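You operate a simulated robot arm through the tools that you are given. There is no shell and no other tool. Be economical: measure what you need, move in short steps, check, and stop when the job is done.

The job below is to be done with a simulated robot arm. You get a single attempt, and the scene is never put back.

## Task
Fetch the pile of red cloths and set it on top of the yellow disc.

Only the result counts: the job must be done as asked and must still hold three seconds after the hand-in. Knocking over, shifting, dropping, spilling or breaking anything else fails it. Flat cloth is picked up by pressing the open fingertips on it (5 to 10 N) and closing them slowly along it; thin cloth reads only 2 to 8 mm in the jaws.

## Robot
A 7-joint arm with a two-finger parallel gripper, fixed in place. Base frame: the origin is at the foot of the arm, x ahead of it, y to its left, z up; the work surface is at about z = 0. Lengths are in mm, angles in degrees, forces in N, time in s.
With the tool pointing down near the work surface it reaches from about 240 to 620 mm from the base axis. Its first joint turns from -66.0 to 66.0 degrees. Payload 2.6 kg.
The TCP is the grasp point between the finger pads, 30 mm short of the fingertips. In the tool frame z runs along the fingers and y along their closing line. Largest opening 94 mm; finger width 28, thickness 10; the body of the gripper, 50 by 96 mm, starts 55 mm behind the TCP.
Orientation is told as [roll, pitch, yaw] about the base's x, y, z axes, in that order, counted from this pose: with the fingers straight down and closing along the base's y, the tool's x points along the base's -x, its y along +y and its z along -z.

## Interface
- The arm moves only by the tool step_arm. Its argument "rows" is a list of rows, each a list of 7 numbers: the shift along the base's x, y, z in units of 100 mm (1.0 is 100 mm), then the turn, a rotation vector about the base's x, y, z in units of 180 degrees (1.0 is 180 degrees), then the closure in counts, from 0 (fully open) to 255 (shut). In form: [[tx, ty, tz, ax, ay, az, fingers], ...]. A call has 1 to 10 rows; each row is the pose to reach, as a shift and turn from the pose commanded when the call began. A call with a number of a shift or a turn outside -1 to 1 is refused whole. Each row takes 0.2 s and may step no farther than 50 mm and 8.6 degrees from the row before; otherwise, or with a gripper value out of range, the whole call is refused. A pose out of reach is approached as far as the arm can. The call stops where the force on the tool passes 40 N (or 10 N more than at its start, if that is more) or the arm is blocked; 0.2 s more then pass. The fingers move at their own pace (about 72 mm/s each) and stop on an object; they squeeze with about 29 N. The grip force told is the motor's: it shows also when the fingers shut on nothing. Time passes only in rows, and 0.2 s behind the last, so rows that repeat a pose let the fingers close. The reply holds the time, the measured pose of the TCP, the force on the tool along the base axes, the opening and the grip force, in the units named above and with some noise.
- Cameras (640 x 400 px; columns grow to the right, rows downward): "scene" is fixed at [23.8, 423.3, 573.3]; the picture's right is [-0.87, -0.49, 0.00], its down [-0.24, 0.44, -0.87] and it looks along [0.42, -0.76, -0.50] (base axes); focal length 367 px, centre (320, 200). "wrist" rides on the gripper at [76, 14, -102] in the tool frame; the picture's right is [-0.18, 0.98, 0.00], its down [-0.75, -0.14, -0.64] and it looks along [-0.63, -0.12, 0.77] (tool axes); focal length 243 px, centre (320, 200). There is no depth. A picture from a camera that has moved, and an enlarged one, comes with that camera's place and axes in the base frame and with its lens.
- get_image(camera): a new picture of that camera. The clock stands still meanwhile.
- close_up(camera, box): a new picture of the part [left, top, right, bottom] of that camera's present view, enlarged. The clock stands still meanwhile.
- close_job(): hands the job in; it is judged then, once.

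Go step by step. Nothing tells you positions but the pictures and the camera data: compare them with the known pose of the tool, close in by small moves and look again before you grip or let go. The budget is 90 turns and 36 pictures, counting those below and the enlarged ones. Unless the task says otherwise, let go and move clear before handing in, and close with one line.

The tools are called after "Request:" as a command line: name --pt "numbers of a row" for each row, then --argument value for the rest, lists and objects as JSON in quotes. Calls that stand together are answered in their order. step_arm: Moves the arm, as the interface text tells. Its arguments: {"type":"object","properties":{"rows":{"type":"array","items":{"type":"array","items":{"type":"number"}}}},"required":["rows"]} The other tools are called the same way: get_image (camera) takes a picture; close_up (camera, box) takes an enlarged picture of a part of a camera's view; close_job () hands the job in.

At the start:

```text
time_s: 0.0
eef_pos: [435.7, -112.7, 304.1]
tool_rot: [0.0, 0.0, 0.0]
wrist_force: [0.8, 0.4, -1.0]
grip_width: 94.0
grasp_force: 0.0
```

scene: 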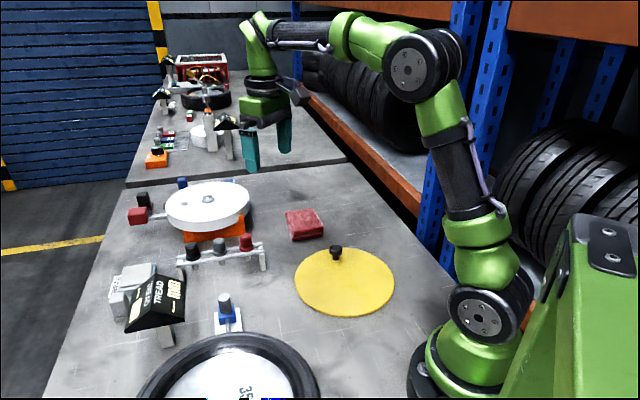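
wrist: 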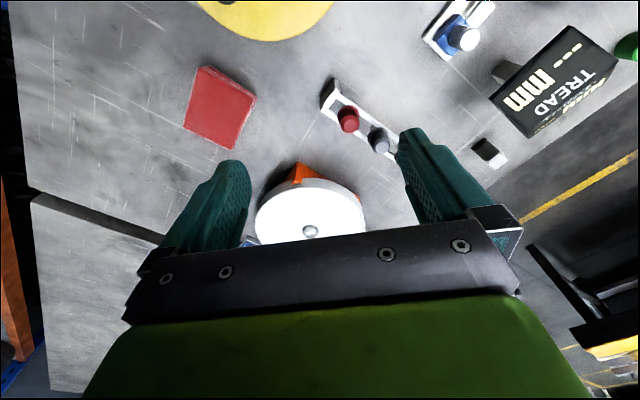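

The red cloth pile looks to be near (470, -295) and the yellow disc near (280, -150), with a black knob by its edge. I'll look closer at both first.

Request:
close_up --camera "scene" --box '[265, 190, 415, 325]'

Request:
close_up --camera "wrist" --box '[160, 40, 280, 160]'

```text
2.96 times, centred on (340, 258) of scene
camera zoom: at [23.8, 423.3, 573.3], right [-0.87, -0.49, 0.0], down [-0.24, 0.44, -0.87], along [0.42, -0.76, -0.5], focal length 1088 px, centre (261, 30)
```

zoom: 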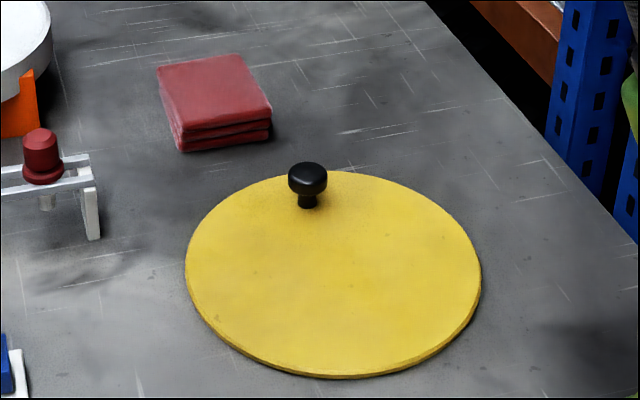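

```text
3.33 times, centred on (220, 100) of wrist
camera zoom: at [359.1, -99.7, 406.3], right [0.18, 0.98, 0.0], down [0.75, -0.14, 0.64], along [0.63, -0.12, -0.77], focal length 809 px, centre (653, 533)
```

zoom: 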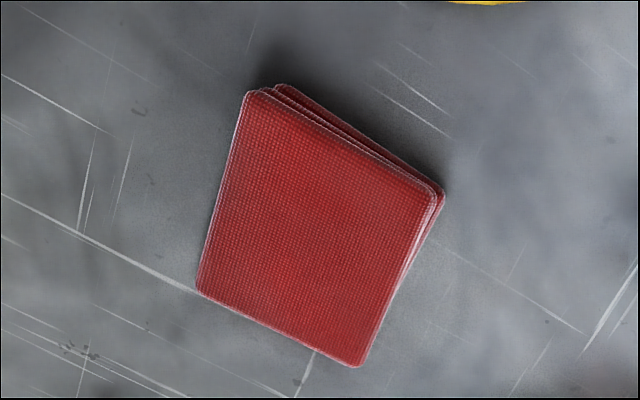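

The pile is three folded cloths, about 82 x 103 mm and 22 mm high, centred near (469, -286) with its short axis about 50° from x. I'll go above it with a yaw of about -40°, then look again.

Request:
step_arm --pt "0.06 -0.18 0 0 0 -0.044 0" --pt "0.12 -0.36 -0.1 0 0 -0.088 0" --pt "0.2 -0.54 -0.2 0 0 -0.132 0" --pt "0.27 -0.72 -0.3 0 0 -0.176 0" --pt "0.33 -0.95 -0.4 0 0 -0.222 0"

Request:
step_arm --pt "0 -0.3 -0.2 0 0 0 0" --pt "0 -0.6 -0.45 0 0 0 0" --pt "0 -0.78 -0.8 0 0 0 0" --pt "0 -0.78 -0.8 0 0 0 0"

Request:
get_image --camera "wrist"

Request:
close_up --camera "scene" --box '[245, 140, 365, 260]'

```text
time_s: 1.2
eef_pos: [469.2, -209.6, 264.6]
tool_rot: [0.1, 0.0, -40.2]
wrist_force: [-0.1, -0.3, -0.8]
grip_width: 93.9
grasp_force: 0.0
```

```text
time_s: 2.2
eef_pos: [468.7, -287.2, 185.3]
tool_rot: [0.1, 0.0, -40.0]
wrist_force: [0.1, 0.1, 0.3]
grip_width: 93.9
grasp_force: 0.0
```

```text
31 pictures are left
camera wrist: at [420.1, -227.8, 286.9], right [0.77, 0.63, 0.0], down [0.49, -0.59, 0.64], along [0.41, -0.5, -0.77], focal length 243 px, centre (320, 200)
```

wrist: 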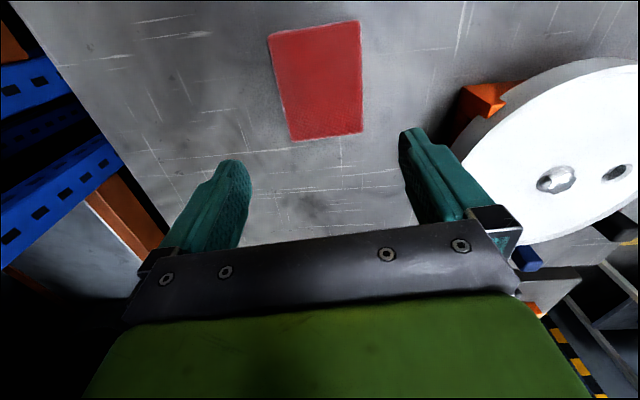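

```text
3.33 times, centred on (305, 200) of scene
camera zoom: at [23.8, 423.2, 573.3], right [-0.87, -0.49, 0.0], down [-0.24, 0.44, -0.87], along [0.42, -0.76, -0.5], focal length 1224 px, centre (370, 200)
```

zoom: 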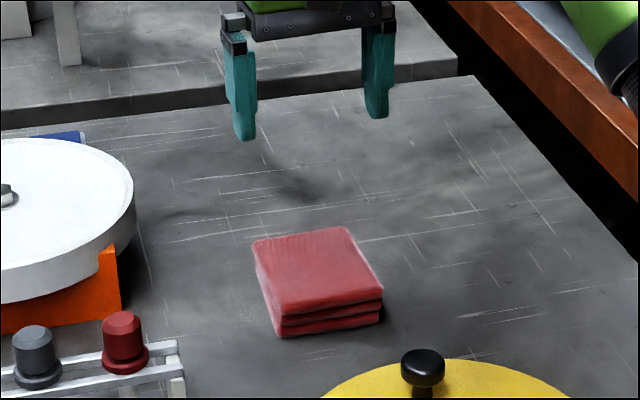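

The gripper is above the pile and nearly aligned. One enlarged view will let me refine the centre and yaw.

Request:
close_up --camera "wrist" --box '[240, 10, 400, 150]'

```text
2.86 times, centred on (320, 80) of wrist
camera zoom: at [420.1, -227.8, 286.9], right [0.77, 0.63, 0.0], down [0.49, -0.59, 0.64], along [0.41, -0.5, -0.77], focal length 693 px, centre (320, 543)
```

zoom: 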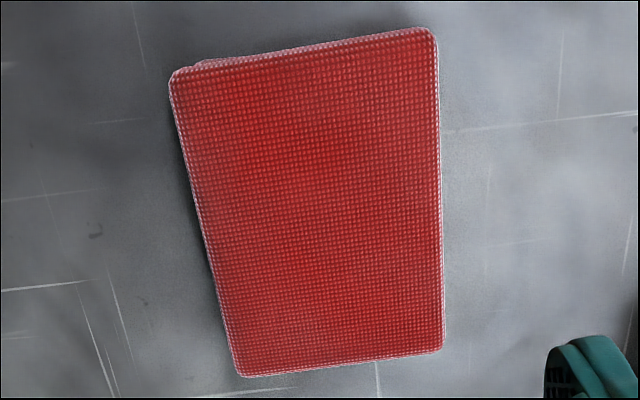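

Refined: the pile centre is (467, -285) and its short axis is at 47°, so I'll yaw to -43°. I'll descend to just above the pile and check the clearance.

Request:
step_arm --pt "-0.013 0.02 -0.3 0 0 -0.0165 0" --pt "-0.013 0.02 -0.7 0 0 -0.0165 0" --pt "-0.013 0.02 -1.0 0 0 -0.0165 0" --pt "-0.013 0.02 -1.0 0 0 -0.0165 0"

Request:
step_arm --pt "0 0 -0.2 0 0 0 0" --pt "0 0 -0.25 0 0 0 0" --pt "0 0 -0.25 0 0 0 0"

Request:
get_image --camera "wrist"

Request:
close_up --camera "scene" --box '[245, 140, 365, 260]'

```text
time_s: 3.2
eef_pos: [467.1, -283.3, 84.0]
tool_rot: [0.1, 0.0, -43.0]
wrist_force: [1.0, 0.1, -0.6]
grip_width: 94.0
grasp_force: 0.0
```

```text
time_s: 4.0
eef_pos: [466.8, -286.2, 58.8]
tool_rot: [0.0, 0.0, -43.0]
wrist_force: [-1.0, 0.8, -0.2]
grip_width: 94.2
grasp_force: 0.0
```

```text
28 pictures are left
camera wrist: at [421.2, -223.3, 161.3], right [0.8, 0.59, 0.0], down [0.45, -0.62, 0.64], along [0.38, -0.52, -0.77], focal length 243 px, centre (320, 200)
```

wrist: 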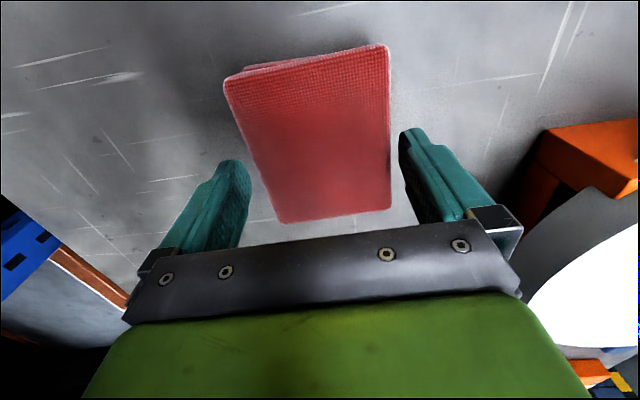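

```text
3.33 times, centred on (305, 200) of scene
camera zoom: at [23.8, 423.3, 573.3], right [-0.87, -0.49, 0.0], down [-0.24, 0.44, -0.87], along [0.42, -0.76, -0.5], focal length 1224 px, centre (370, 200)
```

zoom: 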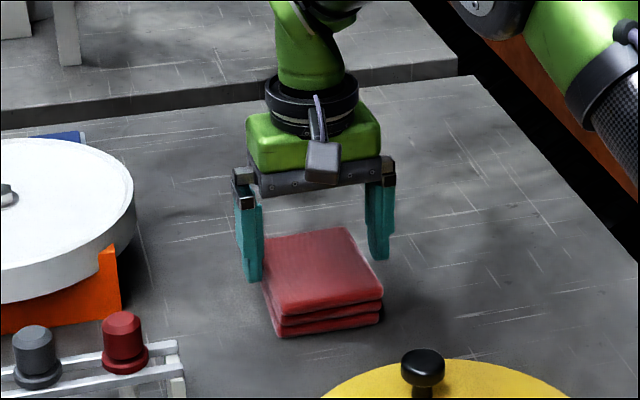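

The pads straddle the pile with a few mm to spare on each side, and the pile sits about 1 mm off towards the +y finger. I'll correct that and descend slowly to just off the table.

Request:
step_arm --pt "0.008 0.008 0 0 0 0 0" --pt "0.008 0.008 -0.06 0 0 0 0" --pt "0.008 0.008 -0.12 0 0 0 0" --pt "0.008 0.008 -0.18 0 0 0 0" --pt "0.008 0.008 -0.23 0 0 0 0" --pt "0.008 0.008 -0.26 0 0 0 0" --pt "0.008 0.008 -0.26 0 0 0 0"

Request:
close_up --camera "scene" --box '[265, 170, 345, 250]'

Request:
get_image --camera "wrist"

```text
time_s: 5.6
eef_pos: [468.4, -284.0, 33.3]
tool_rot: [0.0, 0.0, -43.0]
wrist_force: [-0.6, 0.4, 0.0]
grip_width: 94.1
grasp_force: 0.0
```

```text
5.00 times, centred on (305, 210) of scene
camera zoom: at [23.8, 423.3, 573.3], right [-0.87, -0.49, 0.0], down [-0.24, 0.44, -0.87], along [0.42, -0.76, -0.5], focal length 1836 px, centre (395, 150)
```

zoom: 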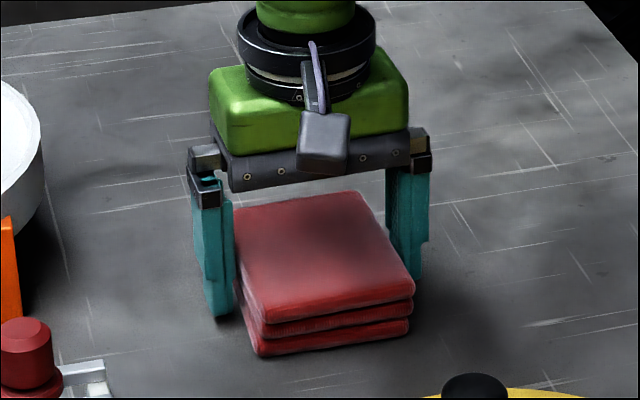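

```text
25 pictures are left
camera wrist: at [421.7, -221.7, 135.7], right [0.8, 0.59, 0.0], down [0.46, -0.62, 0.64], along [0.38, -0.52, -0.77], focal length 243 px, centre (320, 200)
```

wrist: 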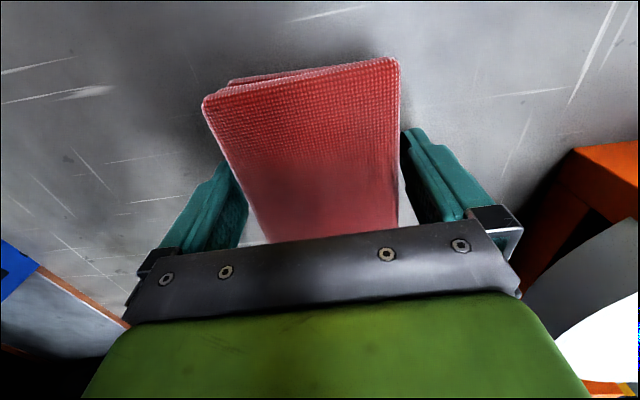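

The fingers are down on both sides of the pile without contact, tips about 3 mm above the table. I'll close slowly and watch the width.

Request:
step_arm --pt "0 0 -0.01 0 0 0 12" --pt "0 0 -0.01 0 0 0 20" --pt "0 0 -0.01 0 0 0 28" --pt "0 0 -0.01 0 0 0 34" --pt "0 0 -0.01 0 0 0 40" --pt "0 0 -0.01 0 0 0 40"

Request:
close_up --camera "scene" --box '[265, 170, 345, 250]'

```text
time_s: 7.0
eef_pos: [467.8, -283.9, 34.8]
tool_rot: [-0.1, -0.1, -43.0]
wrist_force: [-5.1, 2.2, 17.1]
grip_width: 92.0
grasp_force: 28.4
```

```text
5.00 times, centred on (305, 210) of scene
camera zoom: at [23.7, 423.3, 573.2], right [-0.87, -0.49, 0.0], down [-0.24, 0.44, -0.87], along [0.42, -0.76, -0.5], focal length 1836 px, centre (395, 150)
```

zoom: 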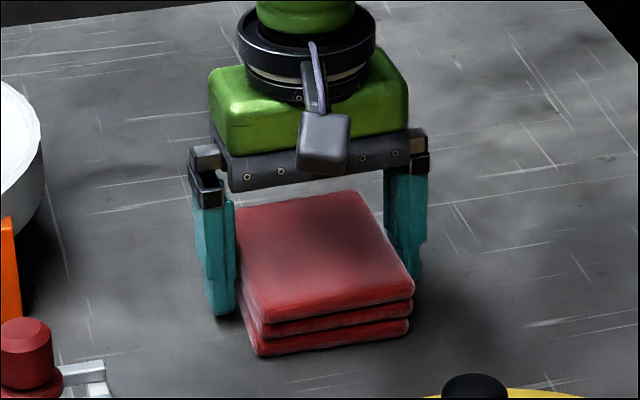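

The fingers met something at 92 mm with 17 N of upward force, so a tip may be bearing on a lower cloth's edge. I'll look from the wrist and check the underlying layers.

Request:
close_up --camera "wrist" --box '[180, 40, 480, 250]'

Request:
close_up --camera "scene" --box '[285, 200, 325, 245]'

```text
1.90 times, centred on (330, 145) of wrist
camera zoom: at [421.9, -221.9, 135.4], right [0.8, 0.59, 0.0], down [0.45, -0.62, 0.64], along [0.38, -0.52, -0.77], focal length 462 px, centre (301, 305)
```

zoom: 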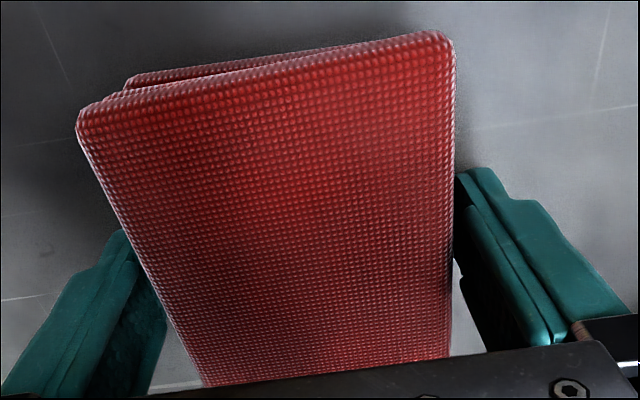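

```text
8.89 times, centred on (305, 222) of scene
camera zoom: at [23.7, 423.3, 573.2], right [-0.87, -0.49, 0.0], down [-0.24, 0.44, -0.87], along [0.42, -0.76, -0.5], focal length 3263 px, centre (453, 0)
```

zoom: 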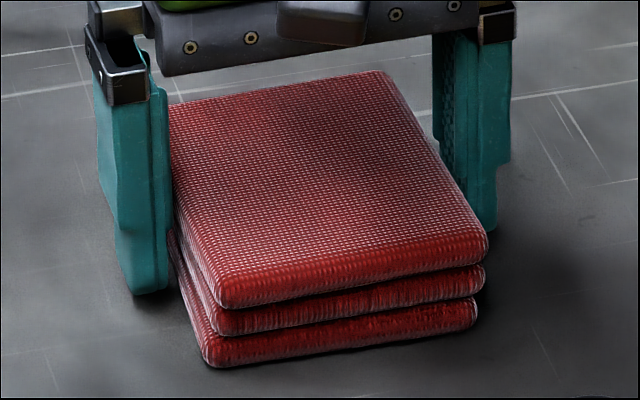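

The layers look slightly staggered, so 92 mm may be the full width of the pile across all three. I'll relieve the vertical load by 2 mm while closing a bit more and watch the response.

Request:
step_arm --pt "0 0 0.01 0 0 0 50" --pt "0 0 0.02 0 0 0 60" --pt "0 0 0.02 0 0 0 60" --pt "0 0 0.02 0 0 0 60"

Request:
close_up --camera "scene" --box '[285, 200, 325, 245]'

```text
time_s: 8.0
eef_pos: [468.8, -282.1, 33.6]
tool_rot: [0.1, 0.0, -42.9]
wrist_force: [1.1, -0.9, 3.9]
grip_width: 92.2
grasp_force: 29.1
```

```text
8.89 times, centred on (305, 222) of scene
camera zoom: at [23.8, 423.3, 573.3], right [-0.87, -0.49, 0.0], down [-0.24, 0.44, -0.87], along [0.42, -0.76, -0.5], focal length 3263 px, centre (453, 0)
```

zoom: 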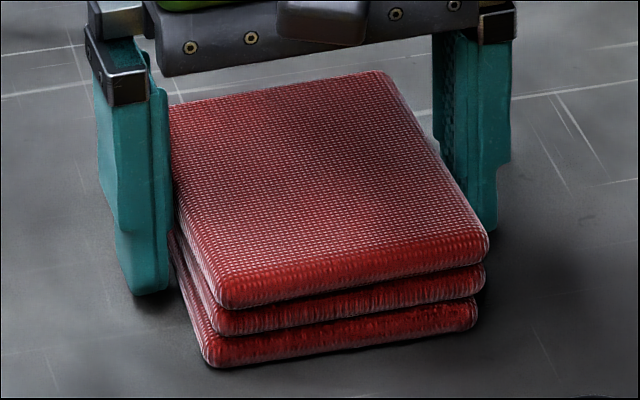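

The vertical load has gone and 92 mm holds at 29 N, so this looks like a true clamp. I'll lift slowly by 10 mm and look.

Request:
step_arm --pt "0 0 0.02 0 0 0 90" --pt "0 0 0.04 0 0 0 90" --pt "0 0 0.07 0 0 0 90" --pt "0 0 0.1 0 0 0 90" --pt "0 0 0.1 0 0 0 90"

Request:
close_up --camera "scene" --box '[285, 200, 325, 245]'

```text
time_s: 9.2
eef_pos: [467.6, -284.0, 42.5]
tool_rot: [0.0, 0.0, -43.0]
wrist_force: [0.8, 0.4, -1.8]
grip_width: 92.0
grasp_force: 28.9
```

```text
8.89 times, centred on (305, 222) of scene
camera zoom: at [23.8, 423.3, 573.3], right [-0.87, -0.49, 0.0], down [-0.24, 0.44, -0.87], along [0.42, -0.76, -0.5], focal length 3263 px, centre (453, 0)
```

zoom: 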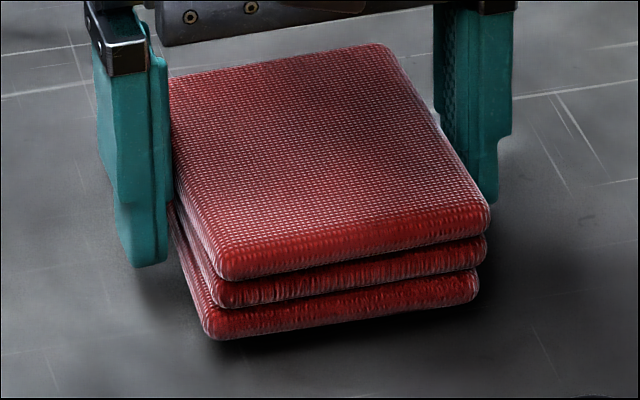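

All three layers rise together, so the grip holds. I'll lift higher and then carry the pile slowly towards the disc.

Request:
step_arm --pt "0 0 0.1 0 0 0 90" --pt "0 0 0.25 0 0 0 90" --pt "0 0 0.4 0 0 0 90" --pt "0 0 0.55 0 0 0 90" --pt "0 0 0.7 0 0 0 90" --pt "0 0 0.8 0 0 0 90" --pt "0 0 0.8 0 0 0 90"

Request:
step_arm --pt "-0.06 0.045 0 0 0 0 90" --pt "-0.18 0.135 0 0 0 0 90" --pt "-0.3 0.225 0 0 0 0 90" --pt "-0.42 0.315 0 0 0 0 90" --pt "-0.54 0.405 0 0 0 0 90" --pt "-0.66 0.495 0 0 0 0 90" --pt "-0.78 0.585 0 0 0 0 90" --pt "-0.9 0.675 0 0 0 0 90" --pt "-1.0 0.75 0 0 0 0 90" --pt "-1.0 0.75 0 0 0 0 90"

Request:
get_image --camera "scene"

Request:
get_image --camera "wrist"

```text
time_s: 10.8
eef_pos: [467.2, -282.9, 124.9]
tool_rot: [-0.1, 0.0, -42.9]
wrist_force: [-0.3, 0.2, -2.1]
grip_width: 92.2
grasp_force: 29.2
```

```text
time_s: 13.0
eef_pos: [368.0, -207.2, 124.5]
tool_rot: [0.0, 0.0, -43.0]
wrist_force: [-0.7, -0.7, -2.3]
grip_width: 91.9
grasp_force: 29.0
```

```text
19 pictures are left
```

scene: 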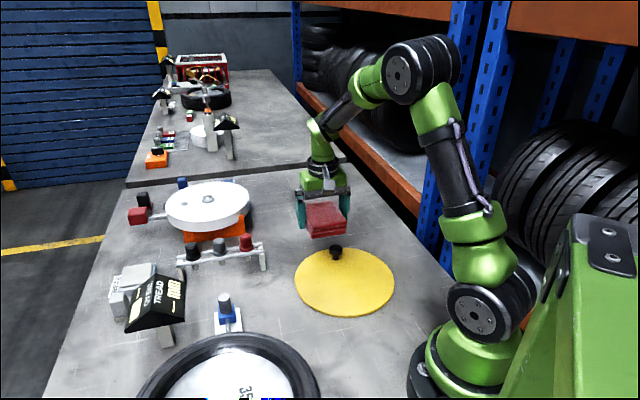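

```text
18 pictures are left
camera wrist: at [321.9, -146.9, 226.2], right [0.8, 0.59, 0.0], down [0.46, -0.62, 0.64], along [0.38, -0.52, -0.77], focal length 243 px, centre (320, 200)
```

wrist: 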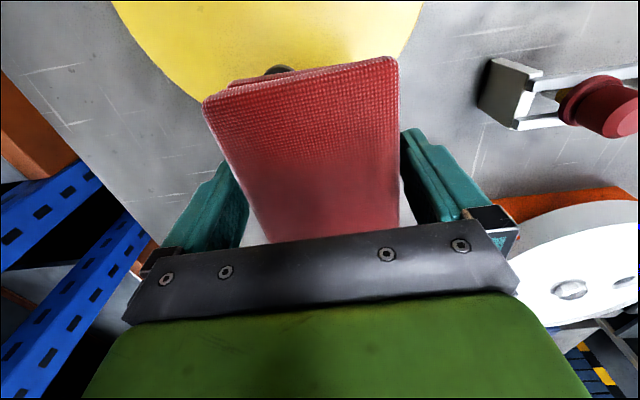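

The grip is steady with the pile held level. I'll continue to above the disc, offset from the knob, and measure again.

Request:
step_arm --pt "-0.06 0.045 0 0 0 0 90" --pt "-0.18 0.135 0 0 0 0 90" --pt "-0.3 0.225 0 0 0 0 90" --pt "-0.42 0.315 0 0 0 0 90" --pt "-0.54 0.405 0 0 0 0 90" --pt "-0.66 0.495 0 0 0 0 90" --pt "-0.78 0.585 0 0 0 0 90" --pt "-0.9 0.675 0 0 0 0 90" --pt "-1.0 0.75 0 0 0 0 90" --pt "-1.0 0.75 0 0 0 0 90"

Request:
close_up --camera "scene" --box '[270, 190, 420, 330]'

Request:
get_image --camera "wrist"

```text
time_s: 15.2
eef_pos: [267.2, -133.1, 123.7]
tool_rot: [-0.1, 0.0, -43.0]
wrist_force: [-0.3, 0.1, -1.2]
grip_width: 92.0
grasp_force: 28.7
```

```text
2.86 times, centred on (345, 260) of scene
camera zoom: at [23.8, 423.3, 573.3], right [-0.87, -0.49, 0.0], down [-0.24, 0.44, -0.87], along [0.42, -0.76, -0.5], focal length 1049 px, centre (249, 29)
```

zoom: 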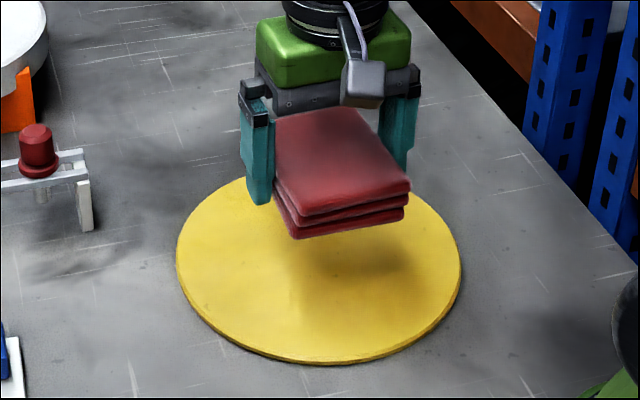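

```text
16 pictures are left
camera wrist: at [222.6, -71.5, 225.7], right [0.8, 0.59, 0.0], down [0.46, -0.62, 0.64], along [0.38, -0.52, -0.77], focal length 243 px, centre (320, 200)
```

wrist: 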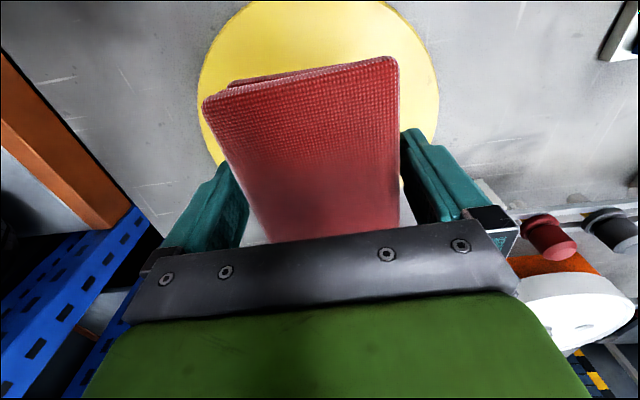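

The pile is over the disc, clear of the knob by about 25 mm. I'll descend to roughly 10 mm above the disc and check.

Request:
step_arm --pt "0 0 -0.1 0 0 0 90" --pt "0 0 -0.25 0 0 0 90" --pt "0 0 -0.4 0 0 0 90" --pt "0 0 -0.55 0 0 0 90" --pt "0 0 -0.65 0 0 0 90" --pt "0 0 -0.7 0 0 0 90" --pt "0 0 -0.7 0 0 0 90"

Request:
close_up --camera "scene" --box '[280, 220, 400, 330]'

```text
time_s: 16.8
eef_pos: [266.8, -133.5, 55.1]
tool_rot: [0.1, 0.0, -43.0]
wrist_force: [-0.7, -0.9, -2.5]
grip_width: 91.8
grasp_force: 28.5
```

```text
3.64 times, centred on (340, 275) of scene
camera zoom: at [23.8, 423.3, 573.3], right [-0.87, -0.49, 0.0], down [-0.24, 0.44, -0.87], along [0.42, -0.76, -0.5], focal length 1335 px, centre (247, -73)
```

zoom: 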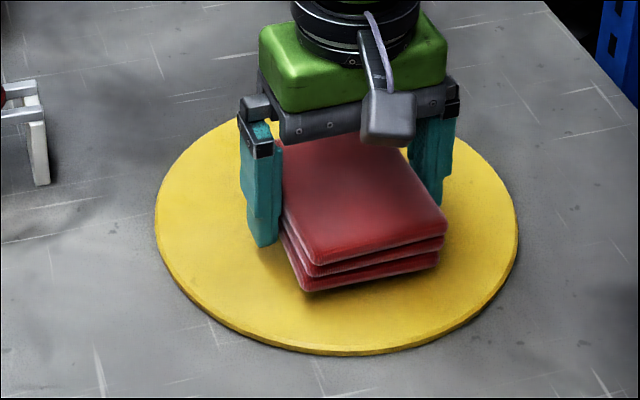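

The pile is well inside the disc with a small gap beneath it. I'll lower in 2 mm steps until the force shows contact.

Request:
step_arm --pt "0 0 -0.03 0 0 0 90" --pt "0 0 -0.06 0 0 0 90" --pt "0 0 -0.08 0 0 0 90" --pt "0 0 -0.1 0 0 0 90" --pt "0 0 -0.1 0 0 0 90"

Request:
step_arm --pt "0 0 -0.01 0 0 0 90" --pt "0 0 -0.02 0 0 0 90" --pt "0 0 -0.02 0 0 0 90"

```text
time_s: 18.0
eef_pos: [267.4, -133.4, 44.6]
tool_rot: [0.0, -0.1, -42.9]
wrist_force: [0.2, -1.2, -1.5]
grip_width: 92.0
grasp_force: 29.2
```

```text
time_s: 18.8
eef_pos: [267.6, -133.4, 42.1]
tool_rot: [-0.1, -0.1, -43.0]
wrist_force: [0.4, 0.0, -1.8]
grip_width: 92.0
grasp_force: 29.2
```

No contact yet at 42 mm, so I'll keep lowering by small steps.

Request:
step_arm --pt "0 0 -0.01 0 0 0 90" --pt "0 0 -0.02 0 0 0 90" --pt "0 0 -0.02 0 0 0 90"

Request:
close_up --camera "scene" --box '[310, 240, 370, 300]'

```text
time_s: 19.6
eef_pos: [267.7, -133.6, 41.3]
tool_rot: [0.1, -0.2, -43.0]
wrist_force: [-1.7, 0.2, 8.1]
grip_width: 92.1
grasp_force: 29.1
stopped in row 3: the force on the tool passed its limit (the readings are from after the stop); the commanded pose is now the measured one
```

```text
6.67 times, centred on (340, 270) of scene
camera zoom: at [23.8, 423.3, 573.3], right [-0.87, -0.49, 0.0], down [-0.24, 0.44, -0.87], along [0.42, -0.76, -0.5], focal length 2448 px, centre (187, -267)
```

zoom: 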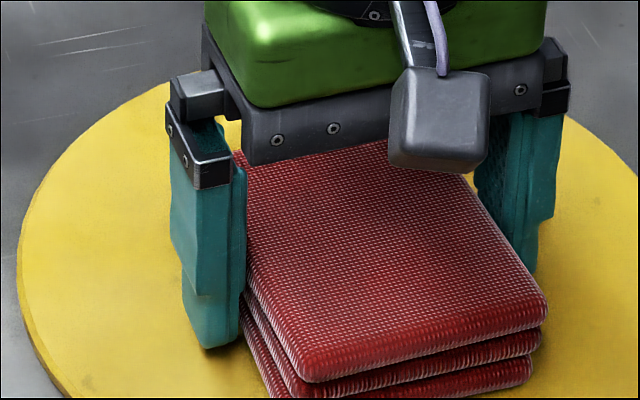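

Contact is made at about 41 mm, and the pile rests on the disc. I'll open, let it settle, and check before rising.

Request:
step_arm --pt "0 0 0 0 0 0 40" --pt "0 0 0 0 0 0 10" --pt "0 0 0 0 0 0 0" --pt "0 0 0 0 0 0 0" --pt "0 0 0 0 0 0 0"

Request:
step_arm --pt "0 0 0.02 0 0 0 0" --pt "0 0 0.04 0 0 0 0" --pt "0 0 0.06 0 0 0 0" --pt "0 0 0.08 0 0 0 0" --pt "0 0 0.08 0 0 0 0"

Request:
close_up --camera "scene" --box '[310, 240, 370, 300]'

```text
time_s: 20.8
eef_pos: [267.9, -134.0, 40.6]
tool_rot: [0.1, -0.1, -43.0]
wrist_force: [0.3, -0.1, -0.6]
grip_width: 93.9
grasp_force: 0.0
```

```text
time_s: 22.0
eef_pos: [267.9, -134.6, 48.9]
tool_rot: [0.0, -0.1, -43.1]
wrist_force: [-0.3, -0.5, -0.7]
grip_width: 93.9
grasp_force: 0.0
```

```text
6.67 times, centred on (340, 270) of scene
camera zoom: at [23.8, 423.3, 573.3], right [-0.87, -0.49, 0.0], down [-0.24, 0.44, -0.87], along [0.42, -0.76, -0.5], focal length 2448 px, centre (187, -267)
```

zoom: 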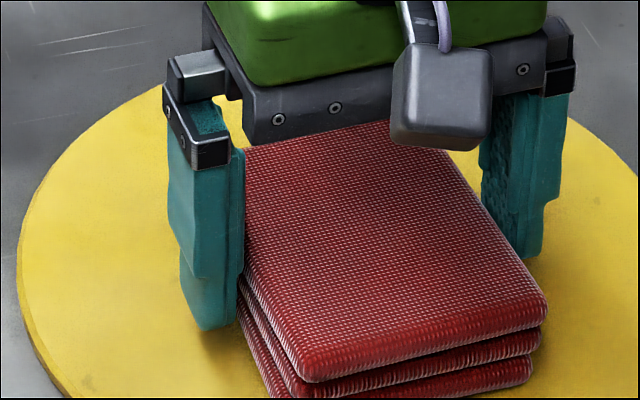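

The pile stayed on the disc while the fingers rose. I'll go on straight up and take a final look.

Request:
step_arm --pt "0 0 0.05 0 0 0 0" --pt "0 0 0.1 0 0 0 0" --pt "0 0 0.2 0 0 0 0" --pt "0 0 0.3 0 0 0 0" --pt "0 0 0.5 0 0 0 0" --pt "0 0 0.75 0 0 0 0" --pt "0 0 1.0 0 0 0 0" --pt "0 0 1.0 0 0 0 0"

Request:
get_image --camera "scene"

Request:
close_up --camera "scene" --box '[280, 220, 410, 330]'

```text
time_s: 23.8
eef_pos: [268.7, -133.6, 149.2]
tool_rot: [0.1, -0.1, -43.0]
wrist_force: [-0.7, 0.1, -0.3]
grip_width: 94.0
grasp_force: 0.1
```

```text
12 pictures are left
```

scene: 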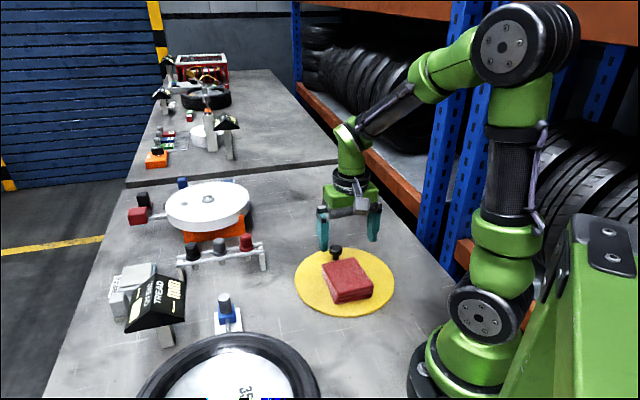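

```text
3.64 times, centred on (345, 275) of scene
camera zoom: at [23.8, 423.3, 573.3], right [-0.87, -0.49, 0.0], down [-0.24, 0.44, -0.87], along [0.42, -0.76, -0.5], focal length 1335 px, centre (229, -73)
```

zoom: 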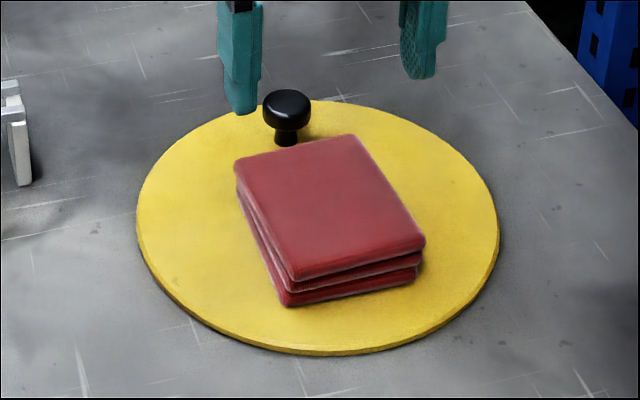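

All three cloths rest flat on the yellow disc, clear of the knob, and nothing else has moved. The gripper is clear, so I'm handing in.

Request:
close_job

```text
The job is handed in.
```

The pile of three red cloths is on top of the yellow disc, clear of the knob, with the gripper open and raised above it; the job is handed in.
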